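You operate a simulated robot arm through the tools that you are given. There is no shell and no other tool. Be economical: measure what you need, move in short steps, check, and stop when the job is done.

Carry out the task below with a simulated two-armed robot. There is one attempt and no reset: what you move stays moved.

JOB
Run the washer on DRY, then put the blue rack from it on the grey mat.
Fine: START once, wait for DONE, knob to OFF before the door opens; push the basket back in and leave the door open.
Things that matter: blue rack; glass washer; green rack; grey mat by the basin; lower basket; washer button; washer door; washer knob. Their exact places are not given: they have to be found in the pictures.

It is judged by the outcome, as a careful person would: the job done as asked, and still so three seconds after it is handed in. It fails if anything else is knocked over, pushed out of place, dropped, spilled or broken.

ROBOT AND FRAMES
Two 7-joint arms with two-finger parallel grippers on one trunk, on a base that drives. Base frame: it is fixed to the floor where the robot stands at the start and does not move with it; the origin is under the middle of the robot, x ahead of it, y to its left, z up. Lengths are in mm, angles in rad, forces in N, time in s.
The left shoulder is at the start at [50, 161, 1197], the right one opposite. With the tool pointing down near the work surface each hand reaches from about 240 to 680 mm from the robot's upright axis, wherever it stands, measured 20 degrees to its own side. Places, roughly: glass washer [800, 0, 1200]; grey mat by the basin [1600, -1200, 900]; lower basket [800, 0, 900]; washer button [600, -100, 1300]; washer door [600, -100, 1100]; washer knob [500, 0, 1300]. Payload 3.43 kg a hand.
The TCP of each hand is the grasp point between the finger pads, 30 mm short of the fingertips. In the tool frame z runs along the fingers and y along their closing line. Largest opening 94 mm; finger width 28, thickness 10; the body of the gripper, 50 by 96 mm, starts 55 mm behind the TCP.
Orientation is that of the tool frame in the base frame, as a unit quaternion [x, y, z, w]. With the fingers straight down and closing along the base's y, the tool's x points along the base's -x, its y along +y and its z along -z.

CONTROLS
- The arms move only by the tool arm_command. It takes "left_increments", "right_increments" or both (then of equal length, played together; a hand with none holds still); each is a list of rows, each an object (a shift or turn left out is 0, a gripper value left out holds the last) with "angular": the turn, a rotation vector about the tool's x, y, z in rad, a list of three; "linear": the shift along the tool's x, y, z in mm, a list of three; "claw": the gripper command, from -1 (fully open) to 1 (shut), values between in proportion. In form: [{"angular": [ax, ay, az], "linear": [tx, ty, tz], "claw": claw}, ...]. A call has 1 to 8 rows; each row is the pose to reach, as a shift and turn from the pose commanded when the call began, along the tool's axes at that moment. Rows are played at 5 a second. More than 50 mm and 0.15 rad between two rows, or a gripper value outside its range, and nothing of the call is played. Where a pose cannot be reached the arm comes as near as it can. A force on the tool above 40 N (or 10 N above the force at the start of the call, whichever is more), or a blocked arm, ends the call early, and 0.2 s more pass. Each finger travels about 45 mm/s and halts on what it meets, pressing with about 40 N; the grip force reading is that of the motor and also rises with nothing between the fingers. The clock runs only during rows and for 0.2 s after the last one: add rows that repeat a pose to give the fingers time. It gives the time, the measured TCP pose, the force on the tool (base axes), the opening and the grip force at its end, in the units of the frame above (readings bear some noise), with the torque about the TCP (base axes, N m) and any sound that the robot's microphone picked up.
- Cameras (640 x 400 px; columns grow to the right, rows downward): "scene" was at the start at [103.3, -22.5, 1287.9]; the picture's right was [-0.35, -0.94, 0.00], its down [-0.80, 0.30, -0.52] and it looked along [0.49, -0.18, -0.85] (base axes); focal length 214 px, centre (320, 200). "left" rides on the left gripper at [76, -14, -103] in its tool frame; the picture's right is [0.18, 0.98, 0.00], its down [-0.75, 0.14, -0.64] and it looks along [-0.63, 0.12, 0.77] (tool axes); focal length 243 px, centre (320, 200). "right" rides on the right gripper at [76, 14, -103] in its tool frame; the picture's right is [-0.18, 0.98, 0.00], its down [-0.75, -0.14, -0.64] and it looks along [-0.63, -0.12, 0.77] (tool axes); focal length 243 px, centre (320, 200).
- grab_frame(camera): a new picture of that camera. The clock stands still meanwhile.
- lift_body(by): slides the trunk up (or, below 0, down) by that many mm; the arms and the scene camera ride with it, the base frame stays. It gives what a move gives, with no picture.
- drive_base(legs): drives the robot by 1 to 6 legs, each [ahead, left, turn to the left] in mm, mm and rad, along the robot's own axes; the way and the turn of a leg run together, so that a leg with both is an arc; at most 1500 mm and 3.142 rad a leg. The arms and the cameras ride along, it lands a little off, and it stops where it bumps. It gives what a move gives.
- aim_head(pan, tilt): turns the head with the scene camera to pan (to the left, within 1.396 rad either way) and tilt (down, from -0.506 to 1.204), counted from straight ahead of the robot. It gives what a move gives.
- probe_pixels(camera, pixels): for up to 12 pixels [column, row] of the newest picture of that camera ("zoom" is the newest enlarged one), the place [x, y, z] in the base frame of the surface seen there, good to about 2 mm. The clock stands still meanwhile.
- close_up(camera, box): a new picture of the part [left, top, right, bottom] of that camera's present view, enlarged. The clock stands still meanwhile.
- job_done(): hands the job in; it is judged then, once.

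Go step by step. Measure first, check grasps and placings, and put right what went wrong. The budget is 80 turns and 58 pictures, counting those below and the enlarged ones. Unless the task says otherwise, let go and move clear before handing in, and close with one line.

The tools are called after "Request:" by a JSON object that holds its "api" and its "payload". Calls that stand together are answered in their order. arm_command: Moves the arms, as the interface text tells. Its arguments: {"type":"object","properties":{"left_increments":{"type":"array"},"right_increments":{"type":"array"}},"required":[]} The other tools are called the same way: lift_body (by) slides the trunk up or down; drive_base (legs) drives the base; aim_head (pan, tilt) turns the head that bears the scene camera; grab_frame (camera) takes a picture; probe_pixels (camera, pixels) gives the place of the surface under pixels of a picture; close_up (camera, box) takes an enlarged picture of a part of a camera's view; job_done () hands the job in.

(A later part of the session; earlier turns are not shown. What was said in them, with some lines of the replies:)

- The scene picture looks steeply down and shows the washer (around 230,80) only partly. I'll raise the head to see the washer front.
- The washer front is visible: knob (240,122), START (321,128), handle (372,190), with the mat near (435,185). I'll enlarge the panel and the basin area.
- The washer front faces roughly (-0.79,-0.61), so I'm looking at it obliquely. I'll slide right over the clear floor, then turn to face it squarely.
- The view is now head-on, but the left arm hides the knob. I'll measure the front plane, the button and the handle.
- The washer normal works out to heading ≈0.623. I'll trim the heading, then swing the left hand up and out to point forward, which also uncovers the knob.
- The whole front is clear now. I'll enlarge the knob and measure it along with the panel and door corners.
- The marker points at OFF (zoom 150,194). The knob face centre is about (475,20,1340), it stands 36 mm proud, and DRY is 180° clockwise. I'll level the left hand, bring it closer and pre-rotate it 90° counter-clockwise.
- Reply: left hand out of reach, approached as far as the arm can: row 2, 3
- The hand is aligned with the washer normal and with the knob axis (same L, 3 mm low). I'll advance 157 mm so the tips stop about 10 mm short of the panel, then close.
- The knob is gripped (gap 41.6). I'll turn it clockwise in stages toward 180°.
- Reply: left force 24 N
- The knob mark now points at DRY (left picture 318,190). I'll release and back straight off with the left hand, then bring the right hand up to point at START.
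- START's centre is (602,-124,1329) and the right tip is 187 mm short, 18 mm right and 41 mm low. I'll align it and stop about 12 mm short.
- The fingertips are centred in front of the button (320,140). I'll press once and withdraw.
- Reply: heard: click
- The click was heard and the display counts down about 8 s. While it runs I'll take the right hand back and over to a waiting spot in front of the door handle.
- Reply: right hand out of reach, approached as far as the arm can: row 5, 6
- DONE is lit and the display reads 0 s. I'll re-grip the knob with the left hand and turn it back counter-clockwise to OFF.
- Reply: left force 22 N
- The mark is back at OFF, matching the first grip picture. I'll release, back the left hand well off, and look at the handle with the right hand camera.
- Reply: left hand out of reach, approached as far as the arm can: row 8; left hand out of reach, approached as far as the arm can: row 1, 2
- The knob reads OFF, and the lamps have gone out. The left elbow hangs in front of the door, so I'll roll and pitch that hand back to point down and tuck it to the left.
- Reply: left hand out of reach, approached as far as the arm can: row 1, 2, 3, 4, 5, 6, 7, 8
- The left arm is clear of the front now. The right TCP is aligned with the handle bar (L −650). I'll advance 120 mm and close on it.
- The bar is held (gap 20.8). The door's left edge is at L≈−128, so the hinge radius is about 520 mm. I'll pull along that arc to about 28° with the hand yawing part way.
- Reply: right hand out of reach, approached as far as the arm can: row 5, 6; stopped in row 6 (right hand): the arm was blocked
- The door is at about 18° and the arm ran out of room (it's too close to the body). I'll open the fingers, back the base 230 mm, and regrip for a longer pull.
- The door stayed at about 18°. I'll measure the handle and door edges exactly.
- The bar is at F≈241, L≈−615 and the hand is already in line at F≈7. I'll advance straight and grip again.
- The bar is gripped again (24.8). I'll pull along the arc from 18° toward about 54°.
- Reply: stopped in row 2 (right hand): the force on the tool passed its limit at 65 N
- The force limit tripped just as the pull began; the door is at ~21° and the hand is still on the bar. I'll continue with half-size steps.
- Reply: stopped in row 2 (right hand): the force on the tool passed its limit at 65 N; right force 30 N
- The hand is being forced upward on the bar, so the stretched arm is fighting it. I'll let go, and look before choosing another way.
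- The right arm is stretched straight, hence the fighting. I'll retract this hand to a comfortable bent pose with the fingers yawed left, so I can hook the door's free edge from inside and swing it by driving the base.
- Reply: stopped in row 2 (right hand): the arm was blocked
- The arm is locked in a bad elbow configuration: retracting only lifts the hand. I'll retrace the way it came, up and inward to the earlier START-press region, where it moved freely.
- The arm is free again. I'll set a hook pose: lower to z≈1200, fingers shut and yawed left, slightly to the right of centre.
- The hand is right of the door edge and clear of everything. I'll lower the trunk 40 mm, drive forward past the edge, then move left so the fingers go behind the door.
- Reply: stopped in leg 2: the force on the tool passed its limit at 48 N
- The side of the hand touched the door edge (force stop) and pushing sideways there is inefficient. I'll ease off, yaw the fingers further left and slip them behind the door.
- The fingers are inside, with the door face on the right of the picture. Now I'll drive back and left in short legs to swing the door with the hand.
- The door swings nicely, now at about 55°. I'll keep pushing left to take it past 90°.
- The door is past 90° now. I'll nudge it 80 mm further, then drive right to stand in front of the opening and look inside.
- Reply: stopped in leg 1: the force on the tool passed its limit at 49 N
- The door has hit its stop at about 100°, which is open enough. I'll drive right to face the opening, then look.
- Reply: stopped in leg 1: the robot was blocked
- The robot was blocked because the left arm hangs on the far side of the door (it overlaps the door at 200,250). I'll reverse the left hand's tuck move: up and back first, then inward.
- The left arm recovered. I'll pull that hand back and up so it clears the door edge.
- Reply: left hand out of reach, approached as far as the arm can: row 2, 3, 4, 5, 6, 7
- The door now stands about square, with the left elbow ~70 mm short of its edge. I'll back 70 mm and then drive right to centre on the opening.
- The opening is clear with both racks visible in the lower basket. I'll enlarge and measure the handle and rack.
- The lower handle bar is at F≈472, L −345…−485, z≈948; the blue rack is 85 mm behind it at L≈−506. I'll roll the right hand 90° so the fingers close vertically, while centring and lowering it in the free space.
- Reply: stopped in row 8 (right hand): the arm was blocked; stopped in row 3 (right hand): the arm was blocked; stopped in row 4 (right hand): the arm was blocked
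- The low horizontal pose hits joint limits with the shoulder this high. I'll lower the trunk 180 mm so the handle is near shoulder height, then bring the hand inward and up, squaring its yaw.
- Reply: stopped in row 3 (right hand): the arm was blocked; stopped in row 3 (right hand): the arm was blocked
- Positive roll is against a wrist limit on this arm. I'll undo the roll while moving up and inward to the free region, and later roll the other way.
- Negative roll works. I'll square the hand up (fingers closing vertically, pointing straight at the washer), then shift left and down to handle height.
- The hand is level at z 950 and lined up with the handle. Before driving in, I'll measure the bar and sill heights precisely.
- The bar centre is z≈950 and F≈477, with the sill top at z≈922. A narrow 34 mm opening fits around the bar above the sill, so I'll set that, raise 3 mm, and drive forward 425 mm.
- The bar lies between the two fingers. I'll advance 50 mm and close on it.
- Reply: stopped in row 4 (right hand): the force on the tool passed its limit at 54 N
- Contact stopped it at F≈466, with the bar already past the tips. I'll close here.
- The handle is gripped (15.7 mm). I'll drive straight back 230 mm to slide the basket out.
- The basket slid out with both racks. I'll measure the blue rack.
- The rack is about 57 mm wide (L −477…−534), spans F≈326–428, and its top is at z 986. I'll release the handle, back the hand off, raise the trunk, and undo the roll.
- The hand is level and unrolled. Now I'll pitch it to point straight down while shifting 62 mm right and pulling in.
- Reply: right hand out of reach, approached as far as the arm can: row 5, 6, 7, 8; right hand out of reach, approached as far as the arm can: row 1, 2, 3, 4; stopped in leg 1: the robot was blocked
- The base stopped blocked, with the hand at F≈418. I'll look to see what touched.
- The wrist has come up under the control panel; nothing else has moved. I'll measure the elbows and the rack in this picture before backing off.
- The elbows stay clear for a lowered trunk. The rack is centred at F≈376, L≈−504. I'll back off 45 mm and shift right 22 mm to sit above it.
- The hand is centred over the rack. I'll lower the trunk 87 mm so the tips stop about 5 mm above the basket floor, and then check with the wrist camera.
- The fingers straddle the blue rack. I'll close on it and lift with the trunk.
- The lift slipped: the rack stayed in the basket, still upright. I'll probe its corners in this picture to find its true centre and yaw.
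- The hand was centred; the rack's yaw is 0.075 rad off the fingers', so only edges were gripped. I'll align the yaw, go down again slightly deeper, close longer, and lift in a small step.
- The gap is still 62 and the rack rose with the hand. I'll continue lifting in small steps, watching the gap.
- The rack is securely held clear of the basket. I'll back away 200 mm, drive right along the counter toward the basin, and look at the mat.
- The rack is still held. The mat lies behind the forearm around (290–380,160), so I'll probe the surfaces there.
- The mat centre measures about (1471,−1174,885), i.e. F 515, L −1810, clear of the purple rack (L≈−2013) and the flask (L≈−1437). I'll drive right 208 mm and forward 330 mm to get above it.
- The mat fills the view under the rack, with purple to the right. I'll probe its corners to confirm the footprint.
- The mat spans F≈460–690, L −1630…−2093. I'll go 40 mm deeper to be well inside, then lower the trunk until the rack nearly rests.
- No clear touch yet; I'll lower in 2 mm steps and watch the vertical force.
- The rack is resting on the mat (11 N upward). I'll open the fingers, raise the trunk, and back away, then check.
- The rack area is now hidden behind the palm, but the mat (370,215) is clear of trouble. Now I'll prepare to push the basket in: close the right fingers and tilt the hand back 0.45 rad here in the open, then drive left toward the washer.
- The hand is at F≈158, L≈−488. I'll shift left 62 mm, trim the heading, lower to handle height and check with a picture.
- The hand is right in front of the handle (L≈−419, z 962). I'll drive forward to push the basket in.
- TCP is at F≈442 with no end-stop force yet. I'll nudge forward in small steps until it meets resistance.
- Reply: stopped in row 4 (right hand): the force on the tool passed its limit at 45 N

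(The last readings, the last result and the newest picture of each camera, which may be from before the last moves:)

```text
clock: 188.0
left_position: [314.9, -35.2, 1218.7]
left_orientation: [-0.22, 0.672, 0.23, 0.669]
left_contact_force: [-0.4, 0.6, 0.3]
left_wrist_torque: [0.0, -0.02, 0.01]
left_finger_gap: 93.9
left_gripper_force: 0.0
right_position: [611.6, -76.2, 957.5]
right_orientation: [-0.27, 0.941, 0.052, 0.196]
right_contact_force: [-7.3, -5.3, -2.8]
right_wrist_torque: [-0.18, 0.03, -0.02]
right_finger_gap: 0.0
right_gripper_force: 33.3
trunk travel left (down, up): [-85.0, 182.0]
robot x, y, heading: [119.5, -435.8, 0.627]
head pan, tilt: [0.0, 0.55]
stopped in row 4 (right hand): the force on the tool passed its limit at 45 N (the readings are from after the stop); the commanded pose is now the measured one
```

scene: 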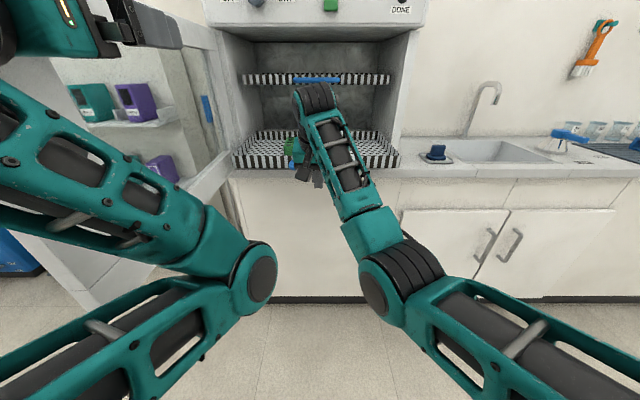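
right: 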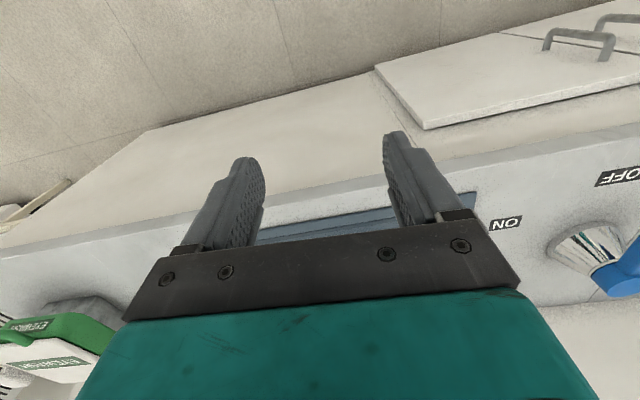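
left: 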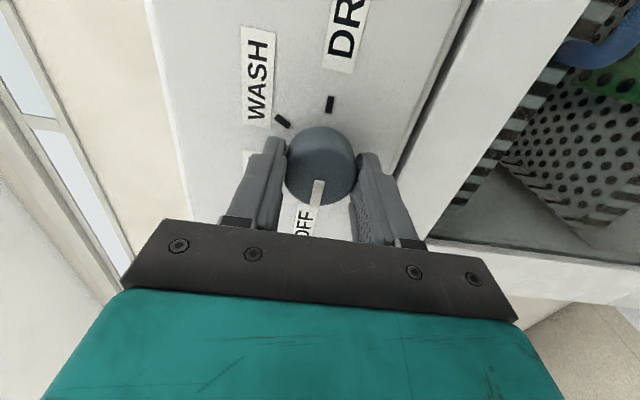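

A firm stop of 45 N at F≈453 suggests the basket is home. I'll back straight off and use the last picture to check.

Request:
{"api": "drive_base", "payload": {"legs": [[-300, 0, 0]]}}

Request:
{"api": "aim_head", "payload": {"pan": -0.25, "tilt": 0.5}}

Request:
{"api": "grab_frame", "payload": {"camera": "scene"}}

```text
clock: 190.0
left_position: [73.4, -209.7, 1218.8]
left_orientation: [-0.22, 0.672, 0.229, 0.669]
left_contact_force: [0.0, -0.1, 0.0]
left_wrist_torque: [-0.01, 0.01, 0.0]
left_finger_gap: 93.7
left_gripper_force: 0.1
right_position: [369.9, -249.1, 958.5]
right_orientation: [-0.269, 0.941, 0.054, 0.197]
right_contact_force: [-0.1, 0.0, -0.7]
right_wrist_torque: [0.03, 0.02, 0.01]
right_finger_gap: 0.0
right_gripper_force: 33.1
trunk travel left (down, up): [-85.0, 182.0]
robot x, y, heading: [-121.0, -610.0, 0.619]
head pan, tilt: [0.0, 0.55]
```

```text
clock: 190.8
left_position: [74.7, -209.4, 1219.0]
left_orientation: [-0.222, 0.671, 0.23, 0.669]
left_contact_force: [-0.6, -0.2, 0.8]
left_wrist_torque: [-0.01, 0.0, -0.03]
left_finger_gap: 93.9
left_gripper_force: 0.0
right_position: [371.1, -248.6, 958.8]
right_orientation: [-0.27, 0.941, 0.055, 0.197]
right_contact_force: [0.1, 0.3, -0.1]
right_wrist_torque: [0.01, 0.01, 0.01]
right_finger_gap: 0.0
right_gripper_force: 33.2
trunk travel left (down, up): [-85.0, 182.0]
robot x, y, heading: [-121.4, -610.4, 0.625]
head pan, tilt: [-0.25, 0.499]
```

```text
0 pictures are left
```

scene: 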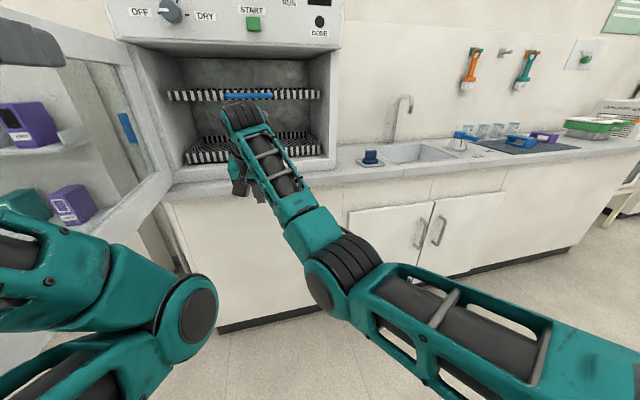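

The basket looks back inside, the door is open, and the blue rack sits on the mat at (518,142). I'll confirm the basket front and rack positions by probing.

Request:
{"api": "probe_pixels", "payload": {"camera": "scene", "pixels": [[200, 156], [190, 158], [215, 155], [310, 148], [300, 150], [320, 150], [520, 141], [515, 146], [195, 97]]}}

```text
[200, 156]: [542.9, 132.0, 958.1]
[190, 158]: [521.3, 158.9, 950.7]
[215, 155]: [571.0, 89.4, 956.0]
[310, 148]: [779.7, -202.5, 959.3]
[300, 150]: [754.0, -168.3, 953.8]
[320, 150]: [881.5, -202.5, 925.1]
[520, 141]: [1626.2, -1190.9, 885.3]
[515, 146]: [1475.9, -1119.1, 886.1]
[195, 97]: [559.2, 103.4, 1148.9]
```

The basket front is back at F≈518, where it started. The blue rack is on the mat, the knob was returned to OFF, the door is open and both hands are clear, so I'm handing in.

Request:
{"api": "job_done", "payload": {}}

```text
The job is handed in.
```

The washer ran on DRY to DONE, the knob went back to OFF before the door opened, the blue rack is on the grey mat, the basket is pushed back in, and the door is open.
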